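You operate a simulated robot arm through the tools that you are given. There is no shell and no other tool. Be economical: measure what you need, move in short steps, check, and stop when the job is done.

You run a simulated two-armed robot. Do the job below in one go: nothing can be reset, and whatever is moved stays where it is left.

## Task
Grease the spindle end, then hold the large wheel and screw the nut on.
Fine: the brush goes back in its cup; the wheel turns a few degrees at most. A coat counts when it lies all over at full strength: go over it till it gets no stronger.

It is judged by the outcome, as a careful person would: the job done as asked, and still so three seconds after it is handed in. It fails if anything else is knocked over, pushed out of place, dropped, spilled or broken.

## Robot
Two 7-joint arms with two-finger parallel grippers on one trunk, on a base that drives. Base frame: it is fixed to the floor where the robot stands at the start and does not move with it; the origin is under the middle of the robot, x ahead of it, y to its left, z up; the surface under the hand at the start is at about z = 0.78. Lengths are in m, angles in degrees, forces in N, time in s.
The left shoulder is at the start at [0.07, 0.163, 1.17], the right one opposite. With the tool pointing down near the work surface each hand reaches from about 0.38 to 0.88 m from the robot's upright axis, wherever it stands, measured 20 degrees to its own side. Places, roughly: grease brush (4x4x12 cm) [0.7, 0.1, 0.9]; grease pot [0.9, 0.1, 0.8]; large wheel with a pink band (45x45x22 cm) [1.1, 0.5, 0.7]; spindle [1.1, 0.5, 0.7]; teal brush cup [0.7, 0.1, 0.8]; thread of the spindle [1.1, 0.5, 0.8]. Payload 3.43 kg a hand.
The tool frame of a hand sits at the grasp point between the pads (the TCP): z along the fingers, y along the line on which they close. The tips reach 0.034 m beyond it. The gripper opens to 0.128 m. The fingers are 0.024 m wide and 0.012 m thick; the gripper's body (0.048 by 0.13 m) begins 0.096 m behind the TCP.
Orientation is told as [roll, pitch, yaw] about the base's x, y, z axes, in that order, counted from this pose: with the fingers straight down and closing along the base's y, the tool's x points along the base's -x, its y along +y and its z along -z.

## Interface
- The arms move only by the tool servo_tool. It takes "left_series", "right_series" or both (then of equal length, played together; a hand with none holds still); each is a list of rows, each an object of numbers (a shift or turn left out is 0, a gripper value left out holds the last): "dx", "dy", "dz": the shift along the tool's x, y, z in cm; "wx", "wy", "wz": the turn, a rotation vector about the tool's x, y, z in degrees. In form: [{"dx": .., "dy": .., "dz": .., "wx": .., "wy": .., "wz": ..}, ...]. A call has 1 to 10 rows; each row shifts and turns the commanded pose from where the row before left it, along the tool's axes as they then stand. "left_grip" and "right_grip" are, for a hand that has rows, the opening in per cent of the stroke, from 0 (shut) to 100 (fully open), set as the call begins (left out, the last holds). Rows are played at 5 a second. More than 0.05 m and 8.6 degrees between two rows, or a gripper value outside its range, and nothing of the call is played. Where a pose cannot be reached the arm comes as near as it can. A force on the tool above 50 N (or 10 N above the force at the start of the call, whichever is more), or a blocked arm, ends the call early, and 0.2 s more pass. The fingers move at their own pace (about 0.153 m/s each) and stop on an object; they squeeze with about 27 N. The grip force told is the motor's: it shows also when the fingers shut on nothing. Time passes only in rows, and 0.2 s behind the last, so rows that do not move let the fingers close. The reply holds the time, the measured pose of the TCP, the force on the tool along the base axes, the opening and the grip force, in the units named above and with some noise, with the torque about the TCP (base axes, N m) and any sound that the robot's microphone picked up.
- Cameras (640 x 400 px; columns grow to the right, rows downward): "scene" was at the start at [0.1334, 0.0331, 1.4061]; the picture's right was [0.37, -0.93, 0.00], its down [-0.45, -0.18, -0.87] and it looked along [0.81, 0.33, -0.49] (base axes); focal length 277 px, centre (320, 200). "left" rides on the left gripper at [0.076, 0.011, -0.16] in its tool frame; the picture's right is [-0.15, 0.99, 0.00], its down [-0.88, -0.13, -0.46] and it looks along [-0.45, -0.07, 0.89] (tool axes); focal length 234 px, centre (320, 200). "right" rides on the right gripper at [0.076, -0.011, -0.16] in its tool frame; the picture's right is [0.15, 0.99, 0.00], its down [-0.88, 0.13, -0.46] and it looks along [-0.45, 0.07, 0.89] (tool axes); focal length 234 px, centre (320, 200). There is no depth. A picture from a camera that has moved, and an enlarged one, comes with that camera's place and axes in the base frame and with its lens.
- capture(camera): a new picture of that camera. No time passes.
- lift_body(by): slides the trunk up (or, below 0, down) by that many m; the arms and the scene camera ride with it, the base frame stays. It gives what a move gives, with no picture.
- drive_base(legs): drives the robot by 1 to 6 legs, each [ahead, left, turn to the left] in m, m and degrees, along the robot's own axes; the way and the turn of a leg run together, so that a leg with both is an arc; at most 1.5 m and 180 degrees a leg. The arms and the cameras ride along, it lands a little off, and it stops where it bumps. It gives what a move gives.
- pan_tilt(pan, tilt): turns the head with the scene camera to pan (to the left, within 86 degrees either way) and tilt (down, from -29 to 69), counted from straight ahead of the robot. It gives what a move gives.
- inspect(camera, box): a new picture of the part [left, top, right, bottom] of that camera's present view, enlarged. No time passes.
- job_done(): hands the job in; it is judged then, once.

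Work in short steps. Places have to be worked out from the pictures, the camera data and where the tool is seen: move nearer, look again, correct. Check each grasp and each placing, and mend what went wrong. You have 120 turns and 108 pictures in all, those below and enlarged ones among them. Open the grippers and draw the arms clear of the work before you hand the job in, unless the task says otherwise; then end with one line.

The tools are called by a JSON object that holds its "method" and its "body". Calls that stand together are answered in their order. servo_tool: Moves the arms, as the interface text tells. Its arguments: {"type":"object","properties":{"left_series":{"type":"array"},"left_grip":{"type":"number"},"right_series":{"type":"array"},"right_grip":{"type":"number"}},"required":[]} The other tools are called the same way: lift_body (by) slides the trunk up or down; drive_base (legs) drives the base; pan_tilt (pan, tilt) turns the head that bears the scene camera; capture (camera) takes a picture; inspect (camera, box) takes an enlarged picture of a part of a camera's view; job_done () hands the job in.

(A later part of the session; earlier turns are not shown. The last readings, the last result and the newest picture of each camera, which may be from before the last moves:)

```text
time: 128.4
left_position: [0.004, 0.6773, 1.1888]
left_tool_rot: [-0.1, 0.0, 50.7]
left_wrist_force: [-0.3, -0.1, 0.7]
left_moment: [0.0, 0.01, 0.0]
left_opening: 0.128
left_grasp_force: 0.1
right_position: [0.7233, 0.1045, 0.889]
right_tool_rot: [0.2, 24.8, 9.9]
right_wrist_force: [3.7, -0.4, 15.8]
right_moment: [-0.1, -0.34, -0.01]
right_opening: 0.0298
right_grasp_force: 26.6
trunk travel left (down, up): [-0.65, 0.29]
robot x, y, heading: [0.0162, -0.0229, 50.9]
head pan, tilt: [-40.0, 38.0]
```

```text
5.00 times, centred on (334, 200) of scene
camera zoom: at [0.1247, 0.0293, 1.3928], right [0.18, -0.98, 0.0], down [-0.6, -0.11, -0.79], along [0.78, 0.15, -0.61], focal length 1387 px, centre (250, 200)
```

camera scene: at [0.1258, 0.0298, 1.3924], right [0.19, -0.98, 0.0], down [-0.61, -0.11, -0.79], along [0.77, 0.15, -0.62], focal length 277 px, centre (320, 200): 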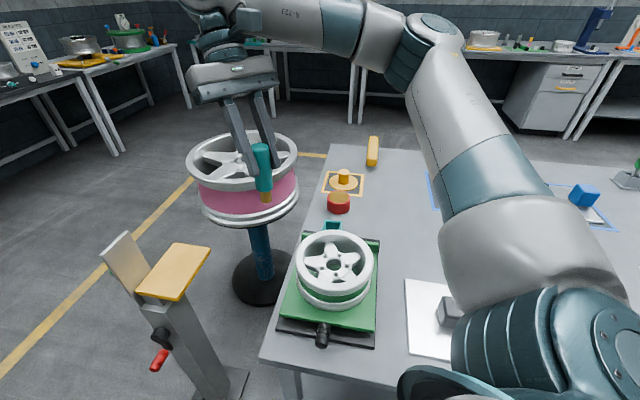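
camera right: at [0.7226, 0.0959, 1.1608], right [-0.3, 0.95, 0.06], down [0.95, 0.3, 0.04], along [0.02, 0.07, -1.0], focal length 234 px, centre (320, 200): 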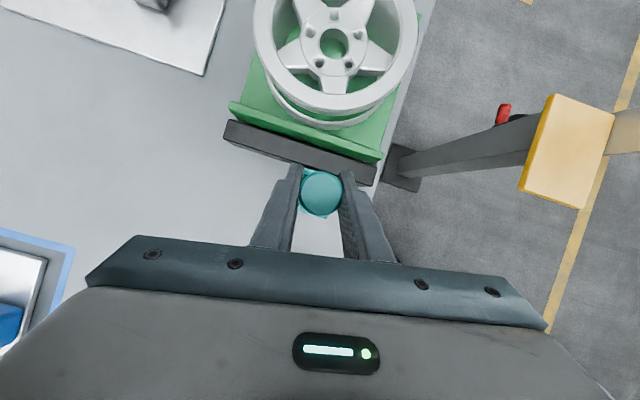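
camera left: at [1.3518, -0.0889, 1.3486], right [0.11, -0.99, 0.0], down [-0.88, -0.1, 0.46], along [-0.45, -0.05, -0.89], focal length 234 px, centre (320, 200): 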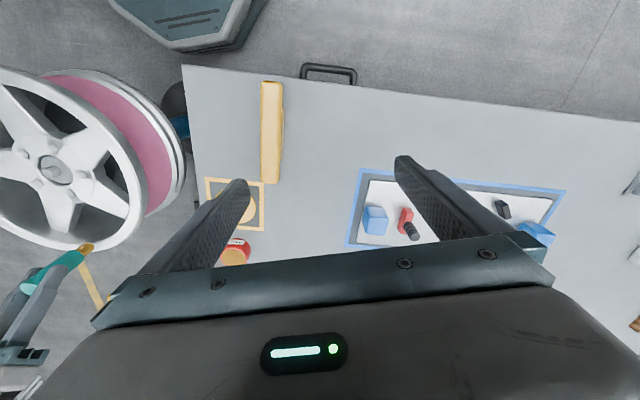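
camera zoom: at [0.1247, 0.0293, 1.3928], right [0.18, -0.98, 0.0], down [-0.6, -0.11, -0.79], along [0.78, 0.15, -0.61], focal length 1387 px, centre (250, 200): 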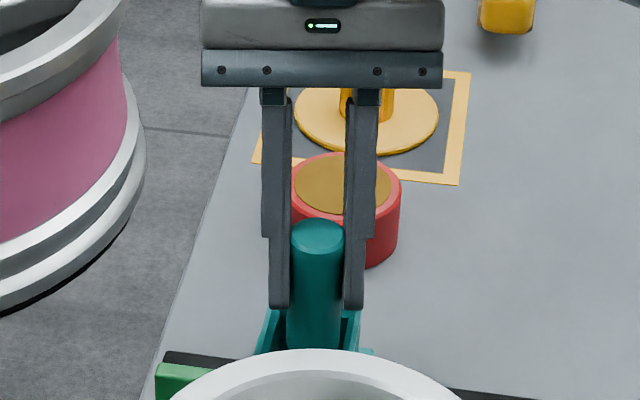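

It bottoms out with 16 N at TCP z 0.889, as expected for the cup floor. I ease up 1 mm and release.

{"method": "servo_tool", "body": {"right_series": [{"dx": 0.05, "dz": -0.1}, {}]}}

{"method": "servo_tool", "body": {"right_series": [{}, {}, {}], "right_grip": 45}}

{"method": "servo_tool", "body": {"right_series": [{"dz": -2.5}, {"dz": -3}, {"dz": -4}, {"dx": 1.69, "dz": -3.62}, {"dx": 1.69, "dz": -3.62}, {"dx": 1.69, "dz": -3.62}, {}]}}

{"method": "inspect", "body": {"camera": "scene", "box": [270, 160, 398, 240]}}

```text
time: 129.0
left_position: [0.0043, 0.6785, 1.1885]
left_tool_rot: [-0.2, -0.1, 50.7]
left_wrist_force: [1.0, 1.0, 0.4]
left_moment: [0.02, -0.01, 0.03]
left_opening: 0.1283
left_grasp_force: 0.1
right_position: [0.7222, 0.1044, 0.8896]
right_tool_rot: [0.1, 24.9, 9.9]
right_wrist_force: [5.9, 1.9, 16.0]
right_moment: [0.1, -0.58, 0.02]
right_opening: 0.0297
right_grasp_force: 26.3
trunk travel left (down, up): [-0.65, 0.29]
robot x, y, heading: [0.0136, -0.0248, 50.8]
head pan, tilt: [-40.0, 38.0]
```

```text
time: 129.8
left_position: [0.0062, 0.6768, 1.1892]
left_tool_rot: [0.1, 0.0, 50.7]
left_wrist_force: [0.6, 0.7, 0.5]
left_moment: [0.0, 0.0, -0.01]
left_opening: 0.1279
left_grasp_force: 0.1
right_position: [0.7218, 0.1048, 0.8878]
right_tool_rot: [0.0, 24.9, 9.8]
right_wrist_force: [-0.9, -0.3, 0.2]
right_moment: [0.0, 0.0, -0.03]
right_opening: 0.0575
right_grasp_force: 0.1
trunk travel left (down, up): [-0.65, 0.29]
robot x, y, heading: [0.0076, -0.0246, 50.7]
head pan, tilt: [-40.0, 38.0]
```

```text
time: 131.4
left_position: [0.0066, 0.6771, 1.1891]
left_tool_rot: [-0.1, 0.0, 50.6]
left_wrist_force: [0.1, 1.0, 0.2]
left_moment: [0.03, 0.02, -0.01]
left_opening: 0.1281
left_grasp_force: 0.0
right_position: [0.7616, 0.1092, 1.0947]
right_tool_rot: [0.1, 24.9, 10.0]
right_wrist_force: [-0.4, -0.8, -1.2]
right_moment: [0.0, 0.01, 0.0]
right_opening: 0.0576
right_grasp_force: 0.0
trunk travel left (down, up): [-0.65, 0.29]
robot x, y, heading: [0.01, -0.0219, 50.7]
head pan, tilt: [-40.0, 38.0]
```

```text
5.00 times, centred on (334, 200) of scene
camera zoom: at [0.1268, 0.0294, 1.3923], right [0.18, -0.98, 0.0], down [-0.61, -0.11, -0.79], along [0.77, 0.15, -0.62], focal length 1387 px, centre (250, 200)
```

zoom: 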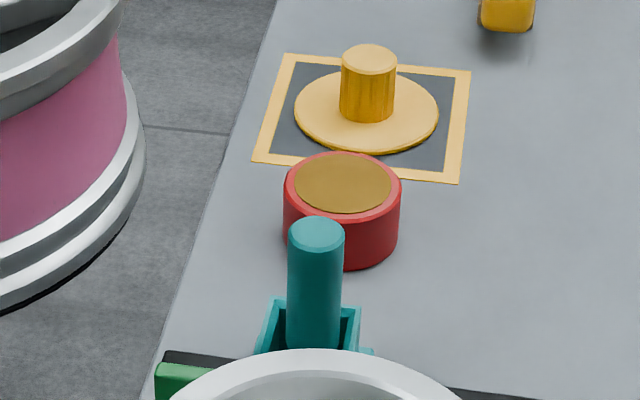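

The brush stands in its cup as before. I straighten and retract the right hand, then drive back around to the wheel.

{"method": "servo_tool", "body": {"right_series": [{"wy": -8.3}, {"wy": -8.3}, {"wy": -8.3}, {"dx": 4, "dy": -2}, {"dx": 4, "dy": -2}, {"dx": 4, "dy": -2, "dz": -2}, {"dx": 4, "dy": -2, "dz": -2}, {}]}}

{"method": "drive_base", "body": {"legs": [[0, 0, -50.5], [0, 1.3, 0], [1.5, 0, 0], [0.2, 0, 0], [0, 0, -165]]}}

```text
time: 133.2
left_position: [0.0072, 0.6785, 1.1901]
left_tool_rot: [0.0, 0.0, 50.7]
left_wrist_force: [0.6, 0.6, -0.6]
left_moment: [-0.04, 0.05, -0.02]
left_opening: 0.1282
left_grasp_force: 0.1
right_position: [0.6196, 0.004, 1.1323]
right_tool_rot: [-0.1, 0.2, 9.9]
right_wrist_force: [0.8, -1.4, -0.2]
right_moment: [-0.03, 0.01, 0.01]
right_opening: 0.0578
right_grasp_force: 0.0
trunk travel left (down, up): [-0.65, 0.29]
robot x, y, heading: [0.0072, -0.0258, 50.4]
head pan, tilt: [-40.0, 38.0]
```

```text
time: 157.0
left_position: [1.3204, 0.7204, 1.188]
left_tool_rot: [0.1, -0.1, -163.4]
left_wrist_force: [-0.4, 0.4, 0.1]
left_moment: [-0.02, 0.03, 0.01]
left_opening: 0.1277
left_grasp_force: 0.1
right_position: [1.194, 1.6235, 1.1329]
right_tool_rot: [0.1, 0.0, 155.7]
right_wrist_force: [-0.4, 0.1, -0.7]
right_moment: [-0.01, 0.01, 0.01]
right_opening: 0.0577
right_grasp_force: 0.1
trunk travel left (down, up): [-0.65, 0.29]
robot x, y, heading: [1.712, 1.3046, -163.7]
head pan, tilt: [-40.0, 38.0]
```

I'm at [1.712, 1.305], heading -163.7°. I sidestep and creep in to the same working pose as before.

{"method": "drive_base", "body": {"legs": [[0, 0.789, 0], [0.26, 0, -1.3]]}}

{"method": "pan_tilt", "body": {"pan": 10, "tilt": 40}}

{"method": "capture", "body": {"camera": "scene"}}

```text
time: 162.7
left_position: [1.2859, -0.0991, 1.1899]
left_tool_rot: [0.0, 0.0, -164.4]
left_wrist_force: [0.6, -1.1, 0.5]
left_moment: [-0.04, -0.03, 0.0]
left_opening: 0.1282
left_grasp_force: 0.0
right_position: [1.1707, 0.8056, 1.132]
right_tool_rot: [0.1, 0.0, 154.8]
right_wrist_force: [0.2, 0.0, 0.5]
right_moment: [0.0, -0.01, -0.03]
right_opening: 0.0573
right_grasp_force: 0.1
trunk travel left (down, up): [-0.65, 0.29]
robot x, y, heading: [1.681, 0.4819, -164.5]
head pan, tilt: [-40.0, 38.0]
```

```text
time: 163.9
left_position: [1.2836, -0.0987, 1.1885]
left_tool_rot: [-0.1, 0.0, -164.4]
left_wrist_force: [-0.7, -0.2, 0.0]
left_moment: [0.04, -0.03, 0.02]
left_opening: 0.1278
left_grasp_force: 0.1
right_position: [1.1714, 0.8066, 1.1345]
right_tool_rot: [0.0, 0.0, 154.8]
right_wrist_force: [0.5, -0.4, -1.2]
right_moment: [0.0, -0.02, 0.02]
right_opening: 0.0576
right_grasp_force: 0.1
trunk travel left (down, up): [-0.65, 0.29]
robot x, y, heading: [1.6848, 0.4789, -164.6]
head pan, tilt: [10.0, 40.0]
```

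```text
46 pictures are left
camera scene: at [1.5575, 0.4278, 1.3894], right [-0.43, 0.9, 0.0], down [0.58, 0.28, -0.77], along [-0.69, -0.33, -0.64], focal length 277 px, centre (320, 200)
```

scene: 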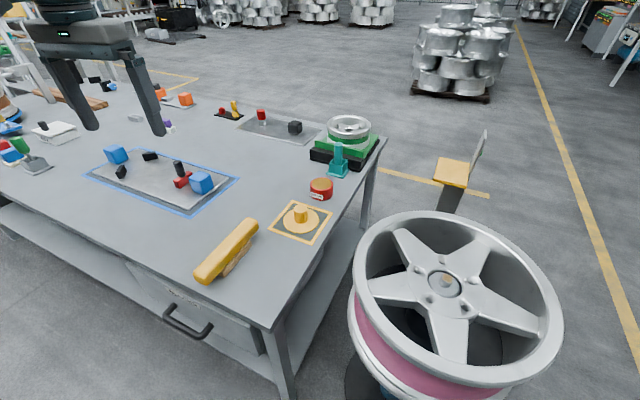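

The right hand's yaw (154.8°) closes radially for the rim point at about [1.172, 0.732]. I open it, move above that rim point and look.

{"method": "servo_tool", "body": {"right_series": [{"dx": 1.6, "dy": 3.3, "dz": 2}, {"dx": 1.6, "dy": 3.4, "dz": 2}, {"dz": 4.5}, {"dz": 4.5}, {"dz": 4.5}, {}], "right_grip": 70}}

{"method": "capture", "body": {"camera": "right"}}

{"method": "capture", "body": {"camera": "scene"}}

```text
time: 165.3
left_position: [1.2857, -0.0989, 1.1893]
left_tool_rot: [-0.1, -0.2, -164.4]
left_wrist_force: [-0.3, 0.8, -0.4]
left_moment: [-0.01, 0.01, -0.02]
left_opening: 0.128
left_grasp_force: 0.0
right_position: [1.1724, 0.7315, 0.9566]
right_tool_rot: [0.1, 0.0, 154.8]
right_wrist_force: [0.1, 1.2, 0.5]
right_moment: [-0.02, 0.03, 0.0]
right_opening: 0.0897
right_grasp_force: 0.1
trunk travel left (down, up): [-0.65, 0.29]
robot x, y, heading: [1.6862, 0.4814, -164.1]
head pan, tilt: [10.0, 40.0]
```

```text
45 pictures are left
camera right: at [1.2468, 0.7086, 1.1182], right [-0.29, -0.96, 0.0], down [-0.85, 0.26, 0.46], along [-0.44, 0.13, -0.89], focal length 234 px, centre (320, 200)
```

right: 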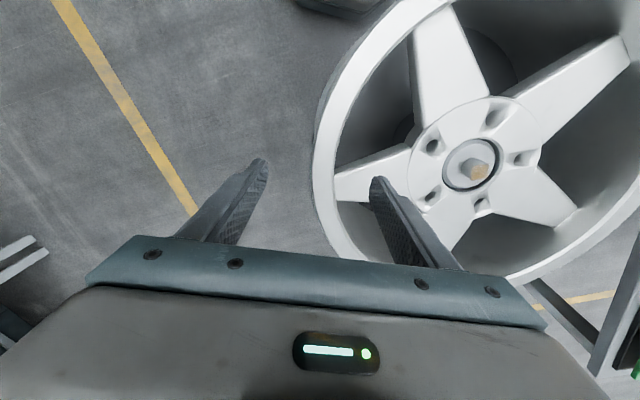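

```text
44 pictures are left
camera scene: at [1.5582, 0.4278, 1.3895], right [-0.43, 0.9, 0.0], down [0.58, 0.28, -0.77], along [-0.69, -0.33, -0.64], focal length 277 px, centre (320, 200)
```

scene: 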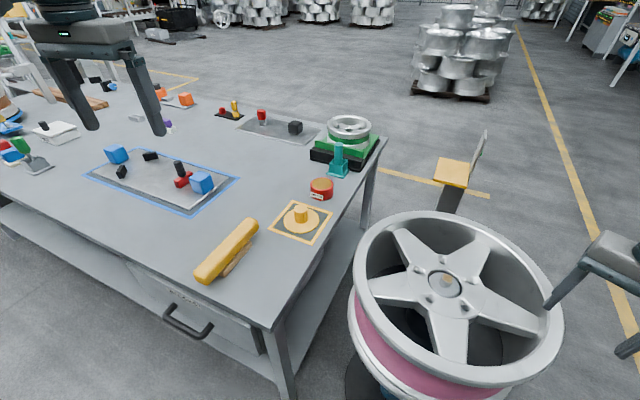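

The rim band lies about 1.4 cm inward of the TCP, with a clear well between spokes for the inner finger. I shift in and lower onto the rim.

{"method": "servo_tool", "body": {"right_series": [{"dx": 0.7, "dy": 1.4, "dz": 2}, {"dz": 3}, {"dz": 3}, {"dz": 1.5}, {}]}}

{"method": "capture", "body": {"camera": "right"}}

{"method": "inspect", "body": {"camera": "scene", "box": [480, 260, 640, 360]}}

```text
time: 166.5
left_position: [1.2858, -0.0985, 1.1891]
left_tool_rot: [-0.1, -0.1, -164.3]
left_wrist_force: [-0.3, -0.1, 0.7]
left_moment: [-0.01, 0.0, -0.02]
left_opening: 0.1279
left_grasp_force: 0.1
right_position: [1.1711, 0.7158, 0.8626]
right_tool_rot: [0.1, 0.0, 154.9]
right_wrist_force: [-0.3, 0.9, 0.2]
right_moment: [-0.02, 0.01, -0.02]
right_opening: 0.0898
right_grasp_force: 0.0
trunk travel left (down, up): [-0.65, 0.29]
robot x, y, heading: [1.6858, 0.4766, -164.1]
head pan, tilt: [10.0, 40.0]
```

```text
43 pictures are left
camera right: at [1.2459, 0.6936, 1.024], right [-0.29, -0.96, 0.0], down [-0.85, 0.26, 0.46], along [-0.44, 0.13, -0.89], focal length 234 px, centre (320, 200)
```

right: 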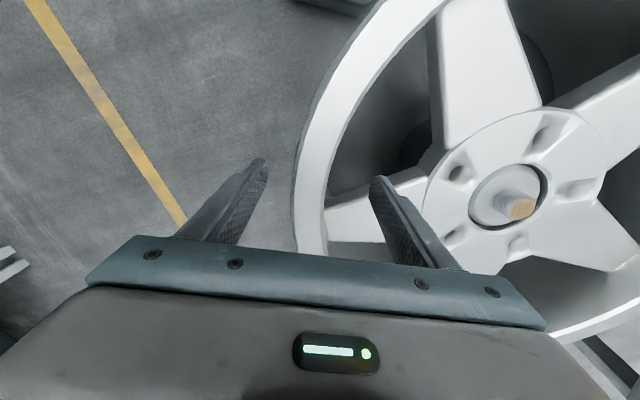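

```text
4.00 times, centred on (560, 310) of scene
camera zoom: at [1.558, 0.4279, 1.3895], right [-0.43, 0.9, 0.0], down [0.58, 0.28, -0.77], along [-0.69, -0.33, -0.64], focal length 1109 px, centre (-640, -240)
```

zoom: 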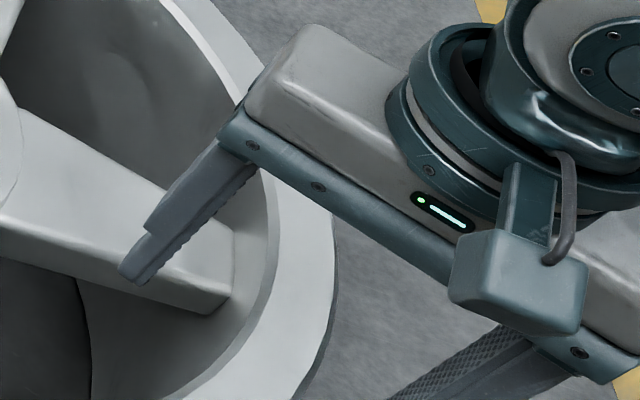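

The inner finger is clear of the spoke. I shift 0.8 cm outward, lower another 2 cm, and close on the rim.

{"method": "servo_tool", "body": {"right_series": [{"dy": -0.8}, {"dz": 1}, {"dz": 1}, {}]}}

{"method": "servo_tool", "body": {"right_series": [{}, {}, {}], "right_grip": 0}}

{"method": "inspect", "body": {"camera": "scene", "box": [404, 250, 484, 300]}}

{"method": "capture", "body": {"camera": "right"}}

```text
time: 167.5
left_position: [1.2851, -0.098, 1.189]
left_tool_rot: [-0.1, -0.1, -164.4]
left_wrist_force: [-0.3, 0.0, 0.4]
left_moment: [0.0, 0.0, 0.0]
left_opening: 0.1279
left_grasp_force: 0.1
right_position: [1.175, 0.7225, 0.8418]
right_tool_rot: [0.0, -0.1, 154.8]
right_wrist_force: [-0.3, -0.2, 0.0]
right_moment: [-0.02, -0.01, 0.06]
right_opening: 0.0897
right_grasp_force: 0.0
trunk travel left (down, up): [-0.65, 0.29]
robot x, y, heading: [1.6839, 0.4774, -164.5]
head pan, tilt: [10.0, 40.0]
```

```text
time: 168.3
left_position: [1.2845, -0.0992, 1.1885]
left_tool_rot: [0.0, -0.1, -164.2]
left_wrist_force: [0.1, -0.2, 0.3]
left_moment: [-0.01, -0.01, 0.03]
left_opening: 0.128
left_grasp_force: 0.1
right_position: [1.1744, 0.7199, 0.8432]
right_tool_rot: [0.1, 0.0, 155.0]
right_wrist_force: [-1.9, -12.7, 0.4]
right_moment: [-0.05, 0.38, 0.89]
right_opening: 0.0336
right_grasp_force: 27.3
trunk travel left (down, up): [-0.65, 0.29]
robot x, y, heading: [1.6845, 0.4782, -164.4]
head pan, tilt: [10.0, 40.0]
```

```text
8.00 times, centred on (444, 275) of scene
camera zoom: at [1.5572, 0.4261, 1.3893], right [-0.43, 0.9, 0.0], down [0.58, 0.28, -0.77], along [-0.69, -0.33, -0.64], focal length 2219 px, centre (-672, -400)
```

zoom: 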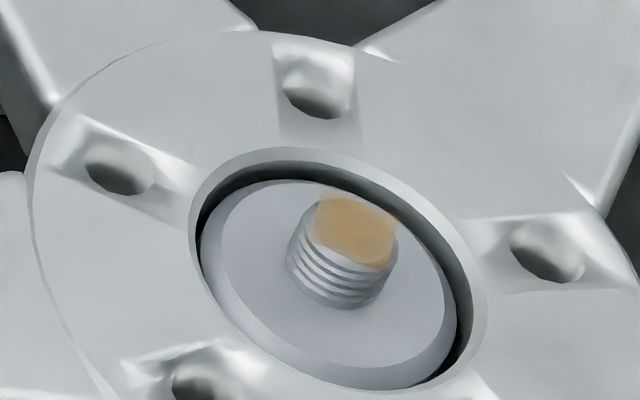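

```text
40 pictures are left
camera right: at [1.2486, 0.6992, 1.0047], right [-0.29, -0.96, 0.0], down [-0.85, 0.26, 0.46], along [-0.44, 0.13, -0.89], focal length 234 px, centre (320, 200)
```

right: 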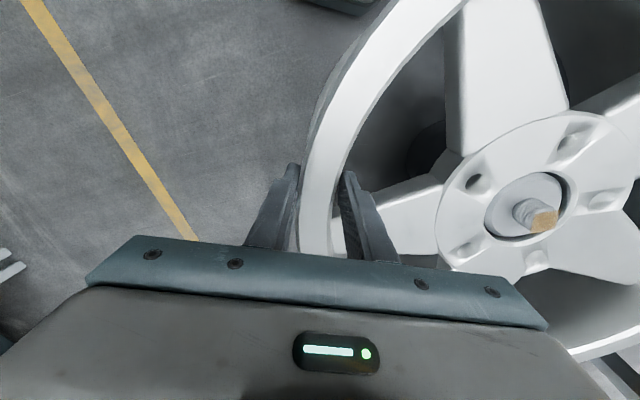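

The rim is held firmly at 3.4 cm. Comparing the bolt pockets with the start picture, the wheel is about 7° clockwise of where it was. I turn it back along the arc with this grip.

{"method": "servo_tool", "body": {"right_series": [{"dx": -0.62, "wz": -1.75}, {"dx": -0.62, "wz": -1.75}, {"dx": -0.62, "wz": -1.75}, {"dx": -0.62, "wz": -1.75}, {}]}}

{"method": "inspect", "body": {"camera": "scene", "box": [404, 250, 484, 300]}}

```text
time: 169.5
left_position: [1.2841, -0.1001, 1.1872]
left_tool_rot: [0.0, 0.1, -164.4]
left_wrist_force: [0.3, 0.6, -0.6]
left_moment: [0.0, 0.04, 0.0]
left_opening: 0.1279
left_grasp_force: 0.2
right_position: [1.1515, 0.7309, 0.8432]
right_tool_rot: [0.0, -0.1, 161.7]
right_wrist_force: [-3.5, -14.0, 0.3]
right_moment: [-0.31, -0.21, 0.5]
right_opening: 0.0338
right_grasp_force: 26.8
trunk travel left (down, up): [-0.65, 0.29]
robot x, y, heading: [1.6848, 0.4818, -164.5]
head pan, tilt: [10.0, 40.0]
```

```text
8.00 times, centred on (444, 275) of scene
camera zoom: at [1.5569, 0.4261, 1.3892], right [-0.43, 0.9, 0.0], down [0.58, 0.28, -0.77], along [-0.69, -0.33, -0.64], focal length 2219 px, centre (-672, -400)
```

zoom: 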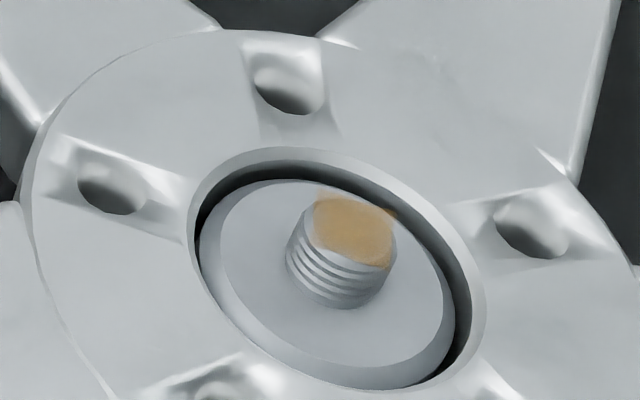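

The pockets now match their starting positions, so the wheel is back to its original angle and held. Next I move the left hand over the nut.

{"method": "servo_tool", "body": {"left_series": [{"dx": -2.5, "dy": -3.4, "dz": 1}, {"dx": -2.5, "dy": -3.4, "dz": 1}, {"dx": -2.5, "dy": -3.4, "dz": 2}, {"dx": -2.5, "dy": -3.4, "dz": 2}, {"dx": -2.5, "dy": -3.4, "dz": 2}, {"dx": -2.5, "dy": -3.4, "dz": 2}, {"dx": -2.5, "dy": -3.4, "dz": 2}, {"dx": -2.5, "dy": -3.4, "dz": 2}, {}], "left_grip": 70}}

{"method": "capture", "body": {"camera": "left"}}

```text
time: 171.5
left_position: [1.0187, 0.1077, 1.0482]
left_tool_rot: [-0.1, 0.0, -164.4]
left_wrist_force: [0.5, -0.3, 0.2]
left_moment: [-0.04, -0.01, 0.0]
left_opening: 0.0894
left_grasp_force: 0.1
right_position: [1.1515, 0.7306, 0.8428]
right_tool_rot: [0.0, 0.1, 161.8]
right_wrist_force: [-2.9, -15.6, 0.1]
right_moment: [-0.1, -0.01, 0.5]
right_opening: 0.0338
right_grasp_force: 26.6
trunk travel left (down, up): [-0.65, 0.29]
robot x, y, heading: [1.6833, 0.4786, -164.2]
head pan, tilt: [10.0, 40.0]
```

```text
38 pictures are left
camera left: at [1.0937, 0.1174, 1.2066], right [0.13, -0.99, 0.0], down [-0.88, -0.11, 0.46], along [-0.45, -0.06, -0.89], focal length 234 px, centre (320, 200)
```

left: 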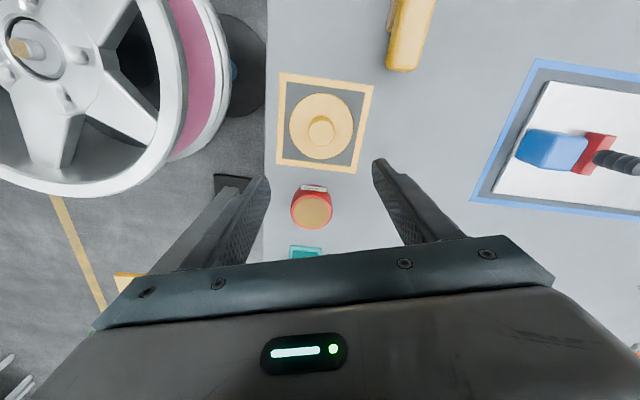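

The nut knob is at about [1.024, 0.107, 0.83]. I pre-turn the wrist counter-clockwise by 64° to leave room for screwing, and lower partway.

{"method": "servo_tool", "body": {"left_series": [{"dx": 0.4, "wz": -8}, {"wz": -8}, {"wz": -8}, {"wz": -8}, {"wz": -8, "dz": 2}, {"wz": -8, "dz": 2}, {"wz": -8, "dz": 2}, {"wz": -8, "dz": 2}, {}]}}

{"method": "capture", "body": {"camera": "left"}}

{"method": "inspect", "body": {"camera": "scene", "box": [256, 150, 352, 240]}}

```text
time: 173.5
left_position: [1.0212, 0.1094, 0.9685]
left_tool_rot: [-0.1, 0.0, -100.3]
left_wrist_force: [0.2, -0.3, -0.9]
left_moment: [0.01, -0.04, 0.01]
left_opening: 0.0897
left_grasp_force: 0.0
right_position: [1.1513, 0.7309, 0.8414]
right_tool_rot: [0.0, 0.1, 161.8]
right_wrist_force: [-2.2, -16.4, 1.1]
right_moment: [-0.19, -0.03, 0.67]
right_opening: 0.0337
right_grasp_force: 26.9
trunk travel left (down, up): [-0.65, 0.29]
robot x, y, heading: [1.6829, 0.4808, -164.3]
head pan, tilt: [10.0, 40.0]
```

```text
37 pictures are left
camera left: at [1.0456, 0.1827, 1.1279], right [0.95, -0.32, 0.0], down [-0.28, -0.84, 0.45], along [-0.15, -0.43, -0.89], focal length 234 px, centre (320, 200)
```

left: 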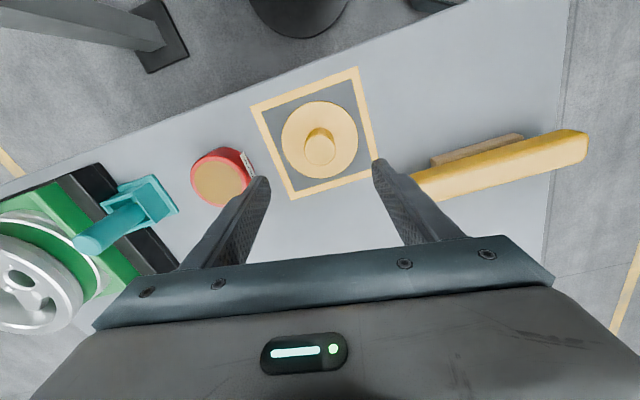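

```text
4.44 times, centred on (304, 195) of scene
camera zoom: at [1.5571, 0.4259, 1.3893], right [-0.43, 0.9, 0.0], down [0.58, 0.28, -0.77], along [-0.69, -0.33, -0.64], focal length 1233 px, centre (391, 222)
```

zoom: 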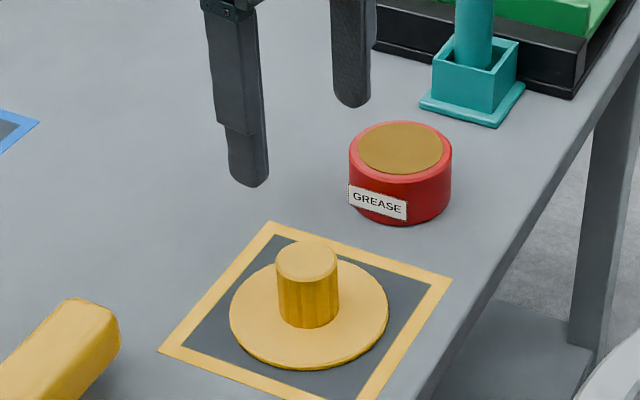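

The nut centre is confirmed at [1.021, 0.109]. I descend to TCP z 0.830 and close on the knob.

{"method": "servo_tool", "body": {"left_series": [{"dz": 4}, {"dz": 4}, {"dz": 3.5}, {"dz": 1.5}, {"dz": 0.8}, {}]}}

{"method": "servo_tool", "body": {"left_series": [{}, {}, {}], "left_grip": 0}}

{"method": "servo_tool", "body": {"left_series": [{"dz": -2}, {"dz": -4}, {"dz": -4}, {}]}}

{"method": "inspect", "body": {"camera": "scene", "box": [240, 120, 368, 220]}}

```text
time: 174.9
left_position: [1.0214, 0.1102, 0.8301]
left_tool_rot: [-0.1, 0.1, -100.3]
left_wrist_force: [-1.0, 0.2, 0.6]
left_moment: [-0.01, 0.01, 0.03]
left_opening: 0.0896
left_grasp_force: 0.0
right_position: [1.1522, 0.7313, 0.8427]
right_tool_rot: [0.0, 0.0, 161.7]
right_wrist_force: [-1.7, -15.4, 0.1]
right_moment: [-0.25, -0.12, 0.7]
right_opening: 0.0336
right_grasp_force: 26.7
trunk travel left (down, up): [-0.65, 0.29]
robot x, y, heading: [1.6854, 0.4784, -164.3]
head pan, tilt: [10.0, 40.0]
```

```text
time: 175.7
left_position: [1.0207, 0.1109, 0.8311]
left_tool_rot: [-0.1, 0.1, -100.4]
left_wrist_force: [-0.3, -1.1, 2.9]
left_moment: [-0.13, -0.15, -0.1]
left_opening: 0.0404
left_grasp_force: 27.4
right_position: [1.151, 0.7305, 0.8429]
right_tool_rot: [0.0, 0.1, 161.8]
right_wrist_force: [-1.7, -15.8, 0.2]
right_moment: [-0.3, -0.02, 0.64]
right_opening: 0.0336
right_grasp_force: 27.1
trunk travel left (down, up): [-0.65, 0.29]
robot x, y, heading: [1.6849, 0.4773, -164.4]
head pan, tilt: [10.0, 40.0]
```

```text
time: 176.7
left_position: [1.0221, 0.1094, 0.9297]
left_tool_rot: [0.1, 0.1, -100.4]
left_wrist_force: [0.0, 0.2, -1.9]
left_moment: [0.03, -0.03, -0.01]
left_opening: 0.0402
left_grasp_force: 26.9
right_position: [1.1516, 0.7304, 0.8432]
right_tool_rot: [0.0, -0.1, 161.8]
right_wrist_force: [-1.5, -15.5, 0.1]
right_moment: [-0.24, 0.03, 0.75]
right_opening: 0.0334
right_grasp_force: 27.6
trunk travel left (down, up): [-0.65, 0.29]
robot x, y, heading: [1.6865, 0.4762, -164.3]
head pan, tilt: [10.0, 40.0]
```

```text
4.00 times, centred on (304, 170) of scene
camera zoom: at [1.5571, 0.4258, 1.3893], right [-0.43, 0.9, 0.0], down [0.58, 0.28, -0.77], along [-0.69, -0.33, -0.64], focal length 1109 px, centre (384, 320)
```

zoom: 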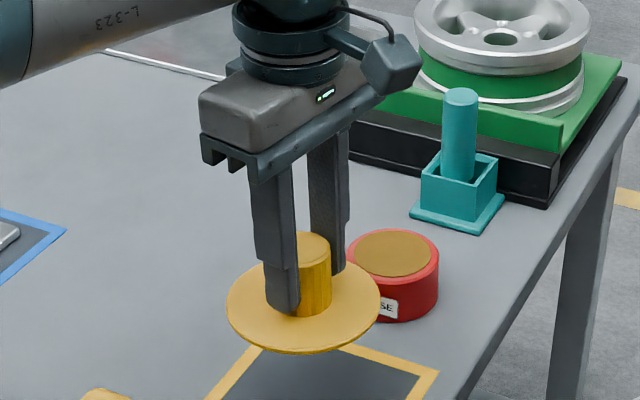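

The nut is held level on its knob with a 4.0 cm grip; its underside is about 5.1 cm below the TCP. I raise it and carry it over the spindle at about [1.0795, 0.5365].

{"method": "servo_tool", "body": {"left_series": [{"dz": -4}, {"dz": -3}, {"dx": 4.8, "dy": -0.2}, {"dx": 4.8, "dy": -0.2}, {"dx": 4.8, "dy": -0.2}, {"dx": 4.8, "dy": -0.2}, {"dx": 4.8, "dy": -0.2}, {"dx": 4.8, "dy": -0.2}, {}]}}

{"method": "servo_tool", "body": {"left_series": [{"dx": 4.8, "dy": -0.2}, {"dx": 4.8, "dy": -0.2}, {"dx": 4.66, "dy": -0.3}, {}]}}

{"method": "capture", "body": {"camera": "scene"}}

{"method": "capture", "body": {"camera": "right"}}

```text
time: 178.7
left_position: [1.0615, 0.396, 1.0006]
left_tool_rot: [-0.1, 0.1, -100.3]
left_wrist_force: [0.7, -0.7, -1.6]
left_moment: [0.0, 0.01, 0.04]
left_opening: 0.0402
left_grasp_force: 27.4
right_position: [1.1505, 0.7302, 0.844]
right_tool_rot: [0.0, 0.0, 161.8]
right_wrist_force: [-1.5, -15.2, -0.5]
right_moment: [-0.05, -0.18, 0.62]
right_opening: 0.0337
right_grasp_force: 26.8
trunk travel left (down, up): [-0.65, 0.29]
robot x, y, heading: [1.6843, 0.4773, -164.3]
head pan, tilt: [10.0, 40.0]
```

```text
time: 179.7
left_position: [1.08, 0.5362, 0.9998]
left_tool_rot: [0.0, 0.1, -100.3]
left_wrist_force: [0.1, -0.5, -2.2]
left_moment: [0.01, -0.02, 0.02]
left_opening: 0.0401
left_grasp_force: 26.5
right_position: [1.151, 0.7296, 0.8435]
right_tool_rot: [0.0, 0.0, 161.8]
right_wrist_force: [-3.1, -16.1, -0.2]
right_moment: [0.0, -0.09, 0.61]
right_opening: 0.0337
right_grasp_force: 27.4
trunk travel left (down, up): [-0.65, 0.29]
robot x, y, heading: [1.6833, 0.4761, -164.7]
head pan, tilt: [10.0, 40.0]
```

```text
34 pictures are left
camera scene: at [1.5571, 0.4255, 1.3893], right [-0.43, 0.9, 0.0], down [0.58, 0.28, -0.77], along [-0.69, -0.33, -0.64], focal length 277 px, centre (320, 200)
```

scene: 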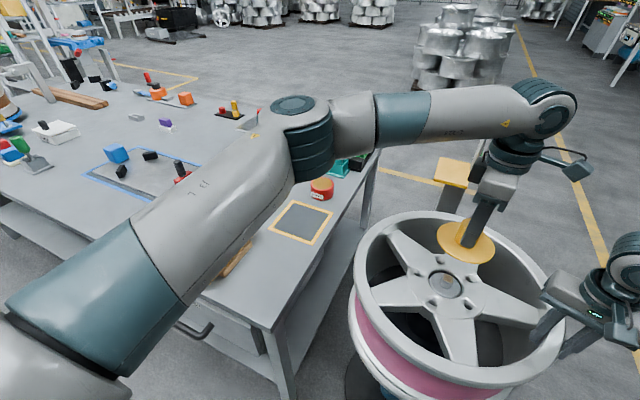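

```text
33 pictures are left
camera right: at [1.2276, 0.7177, 1.0048], right [-0.17, -0.99, 0.0], down [-0.88, 0.15, 0.46], along [-0.45, 0.08, -0.89], focal length 234 px, centre (320, 200)
```

right: 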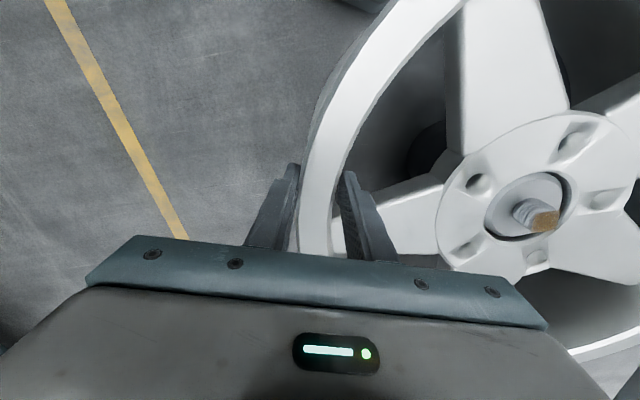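

Through the same camera the nut centre and the spindle agree within about 1–2 mm. I lower to about 1 cm above the thread and check.

{"method": "servo_tool", "body": {"left_series": [{"dz": 4}, {"dz": 4}, {"dz": 2.5}, {"dz": 1}, {}]}}

{"method": "inspect", "body": {"camera": "scene", "box": [400, 220, 496, 290]}}

{"method": "capture", "body": {"camera": "right"}}

```text
time: 180.9
left_position: [1.0802, 0.5369, 0.8856]
left_tool_rot: [-0.1, 0.1, -100.4]
left_wrist_force: [0.1, 0.2, -2.2]
left_moment: [0.01, 0.0, 0.03]
left_opening: 0.0404
left_grasp_force: 26.6
right_position: [1.1523, 0.7318, 0.8431]
right_tool_rot: [0.0, 0.1, 161.8]
right_wrist_force: [-1.8, -16.4, 0.8]
right_moment: [-0.27, 0.06, 0.71]
right_opening: 0.0336
right_grasp_force: 26.6
trunk travel left (down, up): [-0.65, 0.29]
robot x, y, heading: [1.6875, 0.4781, -164.3]
head pan, tilt: [10.0, 40.0]
```

```text
5.71 times, centred on (448, 255) of scene
camera zoom: at [1.5572, 0.4259, 1.3893], right [-0.43, 0.9, 0.0], down [0.58, 0.28, -0.77], along [-0.69, -0.33, -0.64], focal length 1585 px, centre (-411, -114)
```

zoom: 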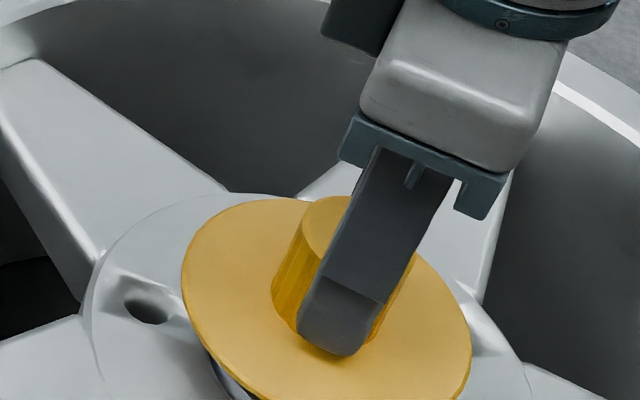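

```text
31 pictures are left
camera right: at [1.2276, 0.7179, 1.0048], right [-0.17, -0.99, 0.0], down [-0.88, 0.15, 0.46], along [-0.45, 0.08, -0.89], focal length 234 px, centre (320, 200)
```

right: 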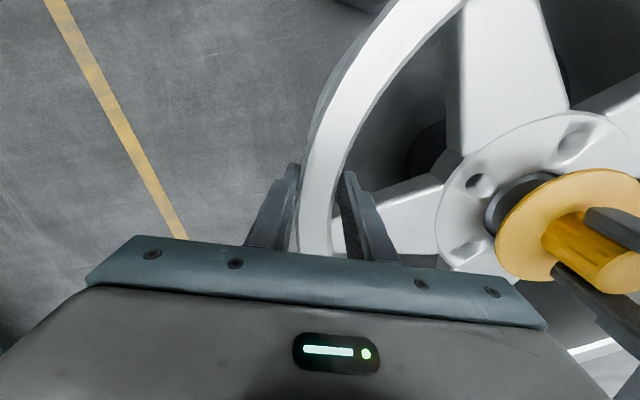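

Both views show the nut centred over the spindle. I lower until it touches the thread.

{"method": "servo_tool", "body": {"left_series": [{"dz": 0.6}, {"dz": 0.4}, {"dz": 0.3}, {"dz": 0.2}, {"dz": 0.2}, {}]}}

```text
time: 182.3
left_position: [1.0793, 0.537, 0.8695]
left_tool_rot: [-0.1, 0.0, -100.4]
left_wrist_force: [-0.1, 0.6, 1.8]
left_moment: [0.1, -0.04, -0.03]
left_opening: 0.0401
left_grasp_force: 27.1
right_position: [1.1509, 0.7311, 0.8438]
right_tool_rot: [0.0, 0.1, 161.8]
right_wrist_force: [-3.0, -16.1, -0.4]
right_moment: [-0.27, -0.08, 0.59]
right_opening: 0.0333
right_grasp_force: 27.4
trunk travel left (down, up): [-0.65, 0.29]
robot x, y, heading: [1.6791, 0.477, -164.4]
head pan, tilt: [10.0, 40.0]
```

It makes contact at TCP 0.8695, exactly as predicted. I begin turning clockwise with a light downward feed.

{"method": "servo_tool", "body": {"left_series": [{"wz": 8, "dz": 0.05}, {"wz": 8, "dz": 0.03}, {"wz": 8, "dz": 0.02}, {"wz": 8, "dz": 0.02}, {"wz": 8, "dz": 0.02}, {"wz": 8, "dz": 0.02}, {"wz": 8, "dz": 0.02}, {"wz": 8, "dz": 0.02}, {"wz": 8, "dz": 0.02}, {"wz": 8, "dz": 0.02}]}}

```text
time: 184.5
left_position: [1.0813, 0.5383, 0.8681]
left_tool_rot: [-0.1, 0.0, 179.6]
left_wrist_force: [14.4, 4.4, -1.1]
left_moment: [0.3, -0.67, 0.17]
left_opening: 0.0402
left_grasp_force: 26.5
right_position: [1.1522, 0.7298, 0.8435]
right_tool_rot: [0.0, 0.1, 161.8]
right_wrist_force: [-5.2, -22.6, 0.5]
right_moment: [-0.28, -0.09, 0.37]
right_opening: 0.0338
right_grasp_force: 27.0
trunk travel left (down, up): [-0.65, 0.29]
robot x, y, heading: [1.6864, 0.4823, -164.4]
head pan, tilt: [10.0, 40.0]
```

It has engaged: the nut is being guided, with some sideways force from grip eccentricity. I ease 1 mm toward +x and continue turning.

{"method": "servo_tool", "body": {"left_series": [{"dx": 0.12, "dy": -0.03}, {"wz": 8, "dz": 0.02}, {"wz": 8, "dz": 0.02}, {"wz": 8, "dz": 0.01}, {"wz": 8, "dz": 0.01}, {"wz": 8, "dz": 0.01}, {"wz": 8, "dz": 0.01}, {"wz": 8, "dz": 0.01}, {"wz": 8, "dz": 0.01}, {}]}}

{"method": "inspect", "body": {"camera": "scene", "box": [384, 210, 512, 290]}}

```text
time: 186.7
left_position: [1.0818, 0.5355, 0.866]
left_tool_rot: [0.0, -0.1, 123.7]
left_wrist_force: [10.3, -10.0, -1.0]
left_moment: [-0.51, -0.47, 0.09]
left_opening: 0.04
left_grasp_force: 27.3
left hand out of reach, approached as far as the arm can: row 9
right_position: [1.1518, 0.7305, 0.8431]
right_tool_rot: [-0.1, 0.0, 161.8]
right_wrist_force: [-0.5, -14.3, -0.3]
right_moment: [-0.46, 0.19, 0.72]
right_opening: 0.0336
right_grasp_force: 27.3
trunk travel left (down, up): [-0.65, 0.29]
robot x, y, heading: [1.6888, 0.4777, -164.5]
head pan, tilt: [10.0, 40.0]
```

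```text
5.00 times, centred on (448, 250) of scene
camera zoom: at [1.5576, 0.4253, 1.3893], right [-0.43, 0.9, 0.0], down [0.58, 0.28, -0.77], along [-0.69, -0.33, -0.64], focal length 1387 px, centre (-320, -50)
```

zoom: 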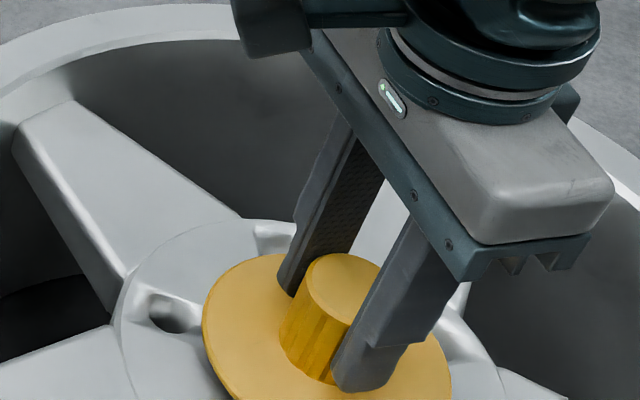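

The nut has dropped about 3.5 mm and the wrist is near its limit. I release, turn back with the fingers open around the knob, and regrasp.

{"method": "servo_tool", "body": {"left_series": [{}, {}, {"wz": -8.5}, {"wz": -8.5}, {"wz": -8.5}, {"wz": -8.5}, {"wz": -8.5}, {"wz": -8.5}, {"wz": -8.5}, {"wz": -8.5}], "left_grip": 48}}

{"method": "servo_tool", "body": {"left_series": [{"wz": -8.5}, {"wz": -8.5}, {"wz": -8.5}, {"wz": -8.5}, {"wz": -8.5}, {"wz": -8.5}, {"wz": -8.5}, {"wz": -8.5}, {"wz": -8.5}, {"wz": -8.5}]}}

{"method": "inspect", "body": {"camera": "scene", "box": [384, 210, 512, 290]}}

```text
time: 188.9
left_position: [1.0815, 0.5368, 0.8662]
left_tool_rot: [-0.1, -0.1, -168.3]
left_wrist_force: [0.4, -0.7, 0.2]
left_moment: [0.01, 0.01, 0.0]
left_opening: 0.0615
left_grasp_force: 0.1
right_position: [1.1516, 0.7309, 0.844]
right_tool_rot: [0.1, 0.0, 161.8]
right_wrist_force: [-3.4, -15.9, 0.0]
right_moment: [-0.19, 0.39, 0.41]
right_opening: 0.0338
right_grasp_force: 26.3
trunk travel left (down, up): [-0.65, 0.29]
robot x, y, heading: [1.6856, 0.4793, -164.6]
head pan, tilt: [10.0, 40.0]
```

```text
time: 191.1
left_position: [1.0816, 0.5377, 0.8651]
left_tool_rot: [0.0, 0.1, -83.3]
left_wrist_force: [0.3, 0.7, -0.6]
left_moment: [0.04, 0.0, 0.01]
left_opening: 0.0614
left_grasp_force: 0.0
right_position: [1.1518, 0.7302, 0.8431]
right_tool_rot: [0.0, 0.0, 161.7]
right_wrist_force: [-3.7, -16.2, 0.1]
right_moment: [-0.32, 0.02, 0.58]
right_opening: 0.0337
right_grasp_force: 26.7
trunk travel left (down, up): [-0.65, 0.29]
robot x, y, heading: [1.6822, 0.4772, -164.4]
head pan, tilt: [10.0, 40.0]
```

```text
5.00 times, centred on (448, 250) of scene
camera zoom: at [1.5574, 0.4259, 1.3893], right [-0.43, 0.9, 0.0], down [0.58, 0.28, -0.77], along [-0.69, -0.33, -0.64], focal length 1387 px, centre (-320, -50)
```

zoom: 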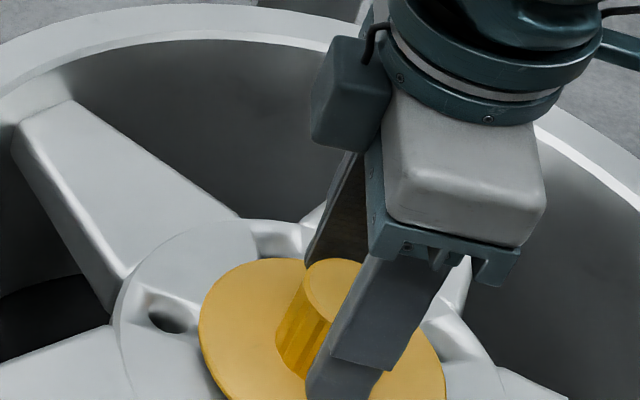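

The nut stayed on. I regrasp at this yaw and turn clockwise again.

{"method": "servo_tool", "body": {"left_series": [{"dy": -0.15}, {}, {}, {"wz": 8, "dz": 0.03}, {"wz": 8, "dz": 0.02}, {"wz": 8, "dz": 0.02}, {"wz": 8, "dz": 0.02}, {"wz": 8, "dz": 0.02}, {"wz": 8, "dz": 0.02}, {"wz": 8, "dz": 0.02}], "left_grip": 0}}

{"method": "servo_tool", "body": {"left_series": [{"wz": 8, "dz": 0.02}, {"wz": 8, "dz": 0.02}, {"wz": 8, "dz": 0.02}, {"wz": 8, "dz": 0.02}, {"wz": 8, "dz": 0.02}, {"wz": 8, "dz": 0.02}, {"wz": 8, "dz": 0.02}, {"wz": 8, "dz": 0.02}, {"wz": 8, "dz": 0.02}, {"wz": 8, "dz": 0.02}]}}

```text
time: 193.3
left_position: [1.0803, 0.537, 0.8659]
left_tool_rot: [-0.1, 0.0, -139.5]
left_wrist_force: [-2.2, -6.6, 8.9]
left_moment: [-0.11, -0.73, 0.02]
left_opening: 0.0402
left_grasp_force: 26.5
right_position: [1.1523, 0.7312, 0.8438]
right_tool_rot: [0.0, 0.1, 161.7]
right_wrist_force: [-3.0, -12.2, 0.7]
right_moment: [-0.29, -0.11, 0.36]
right_opening: 0.0336
right_grasp_force: 26.7
trunk travel left (down, up): [-0.65, 0.29]
robot x, y, heading: [1.6814, 0.4791, -164.3]
head pan, tilt: [10.0, 40.0]
```

```text
time: 195.5
left_position: [1.0801, 0.5362, 0.8635]
left_tool_rot: [0.0, -0.2, 140.5]
left_wrist_force: [-1.2, -8.8, 22.7]
left_moment: [-0.52, 0.01, 0.03]
left_opening: 0.0398
left_grasp_force: 26.7
right_position: [1.152, 0.7309, 0.8446]
right_tool_rot: [0.0, 0.1, 161.8]
right_wrist_force: [-2.3, -14.6, 0.3]
right_moment: [-0.16, 0.38, 0.63]
right_opening: 0.0339
right_grasp_force: 27.0
trunk travel left (down, up): [-0.65, 0.29]
robot x, y, heading: [1.6838, 0.4824, -164.4]
head pan, tilt: [10.0, 40.0]
```

An upward force of 23 N shows that I'm feeding faster than the thread advances. I'll use a slower feed and run another release, turn back, regrasp and turn cycle.

{"method": "servo_tool", "body": {"left_series": [{}, {}, {"wz": -8.5, "dz": -0.1}, {"wz": -8.5}, {"wz": -8.5}, {"wz": -8.5}, {"wz": -8.5}, {"wz": -8.5}, {"wz": -8.5}, {"wz": -8.5}], "left_grip": 48}}

{"method": "servo_tool", "body": {"left_series": [{"wz": -8.5}, {"wz": -8.5}, {"wz": -8.5}, {"wz": -8.5}, {"wz": -8.5}, {"wz": -8.5}, {"wz": -8.5}, {"wz": -8.5}, {"wz": -8.5}]}}

{"method": "servo_tool", "body": {"left_series": [{}, {}, {}, {"wz": 8.5, "dz": 0.01}, {"wz": 8.5, "dz": 0.01}, {"wz": 8.5, "dz": 0.01}, {"wz": 8.5, "dz": 0.01}, {"wz": 8.5, "dz": 0.01}, {"wz": 8.5, "dz": 0.01}, {"wz": 8.5, "dz": 0.01}], "left_grip": 0}}

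{"method": "servo_tool", "body": {"left_series": [{"wz": 8.5, "dz": 0.01}, {"wz": 8.5, "dz": 0.01}, {"wz": 8.5, "dz": 0.01}, {"wz": 8.5, "dz": 0.01}, {"wz": 8.5, "dz": 0.01}, {"wz": 8.5, "dz": 0.01}, {"wz": 8.5, "dz": 0.01}, {"wz": 8.5, "dz": 0.01}, {"wz": 8.5, "dz": 0.01}, {"wz": 8.5, "dz": 0.01}]}}

{"method": "inspect", "body": {"camera": "scene", "box": [384, 210, 512, 290]}}

```text
time: 197.7
left_position: [1.0793, 0.5362, 0.8624]
left_tool_rot: [-0.1, 0.1, -151.2]
left_wrist_force: [0.8, 0.2, 0.4]
left_moment: [-0.02, -0.01, 0.0]
left_opening: 0.0616
left_grasp_force: 0.0
right_position: [1.1502, 0.7307, 0.8427]
right_tool_rot: [0.0, -0.1, 161.9]
right_wrist_force: [-3.6, -15.3, -0.2]
right_moment: [-0.22, 0.29, 0.39]
right_opening: 0.0335
right_grasp_force: 27.5
trunk travel left (down, up): [-0.65, 0.29]
robot x, y, heading: [1.6834, 0.48, -164.4]
head pan, tilt: [10.0, 40.0]
```

```text
time: 199.7
left_position: [1.0813, 0.5368, 0.8638]
left_tool_rot: [0.0, 0.1, -74.7]
left_wrist_force: [0.8, 0.2, 0.5]
left_moment: [0.04, 0.02, 0.0]
left_opening: 0.0611
left_grasp_force: 0.1
right_position: [1.1524, 0.7319, 0.8432]
right_tool_rot: [0.0, 0.0, 161.8]
right_wrist_force: [-2.4, -15.2, 1.7]
right_moment: [-0.27, 0.01, 0.58]
right_opening: 0.0335
right_grasp_force: 27.1
trunk travel left (down, up): [-0.65, 0.29]
robot x, y, heading: [1.6861, 0.4794, -164.4]
head pan, tilt: [10.0, 40.0]
```

```text
time: 201.9
left_position: [1.0815, 0.5366, 0.8623]
left_tool_rot: [-0.1, 0.0, -134.4]
left_wrist_force: [18.2, -11.4, 5.3]
left_moment: [0.16, -0.32, 0.06]
left_opening: 0.0403
left_grasp_force: 26.3
right_position: [1.1526, 0.7304, 0.8424]
right_tool_rot: [0.0, 0.0, 161.7]
right_wrist_force: [-4.0, -14.2, 0.6]
right_moment: [-0.5, 0.42, 0.15]
right_opening: 0.0337
right_grasp_force: 27.3
trunk travel left (down, up): [-0.65, 0.29]
robot x, y, heading: [1.6842, 0.4822, -164.5]
head pan, tilt: [10.0, 40.0]
```

```text
time: 204.1
left_position: [1.08, 0.5364, 0.8613]
left_tool_rot: [-0.1, -0.1, 140.5]
left_wrist_force: [4.8, -18.2, 6.2]
left_moment: [-0.11, 0.01, 0.06]
left_opening: 0.0401
left_grasp_force: 26.6
right_position: [1.152, 0.7299, 0.8435]
right_tool_rot: [-0.1, 0.1, 161.8]
right_wrist_force: [2.4, -7.5, -0.5]
right_moment: [-0.43, -0.4, 0.79]
right_opening: 0.0338
right_grasp_force: 26.9
trunk travel left (down, up): [-0.65, 0.29]
robot x, y, heading: [1.6833, 0.4781, -164.5]
head pan, tilt: [10.0, 40.0]
```

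```text
5.00 times, centred on (448, 250) of scene
camera zoom: at [1.5578, 0.4251, 1.3893], right [-0.43, 0.9, 0.0], down [0.58, 0.28, -0.77], along [-0.69, -0.33, -0.64], focal length 1387 px, centre (-320, -50)
```

zoom: 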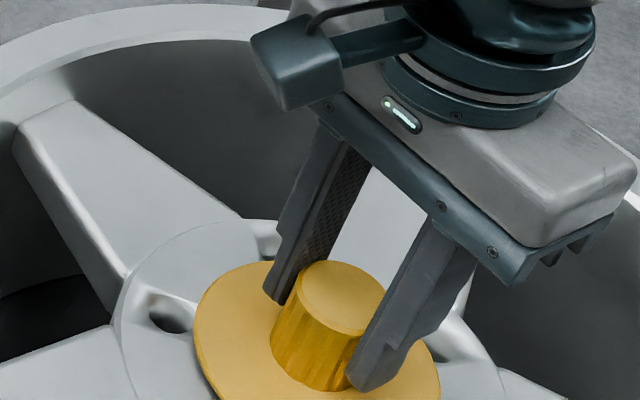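

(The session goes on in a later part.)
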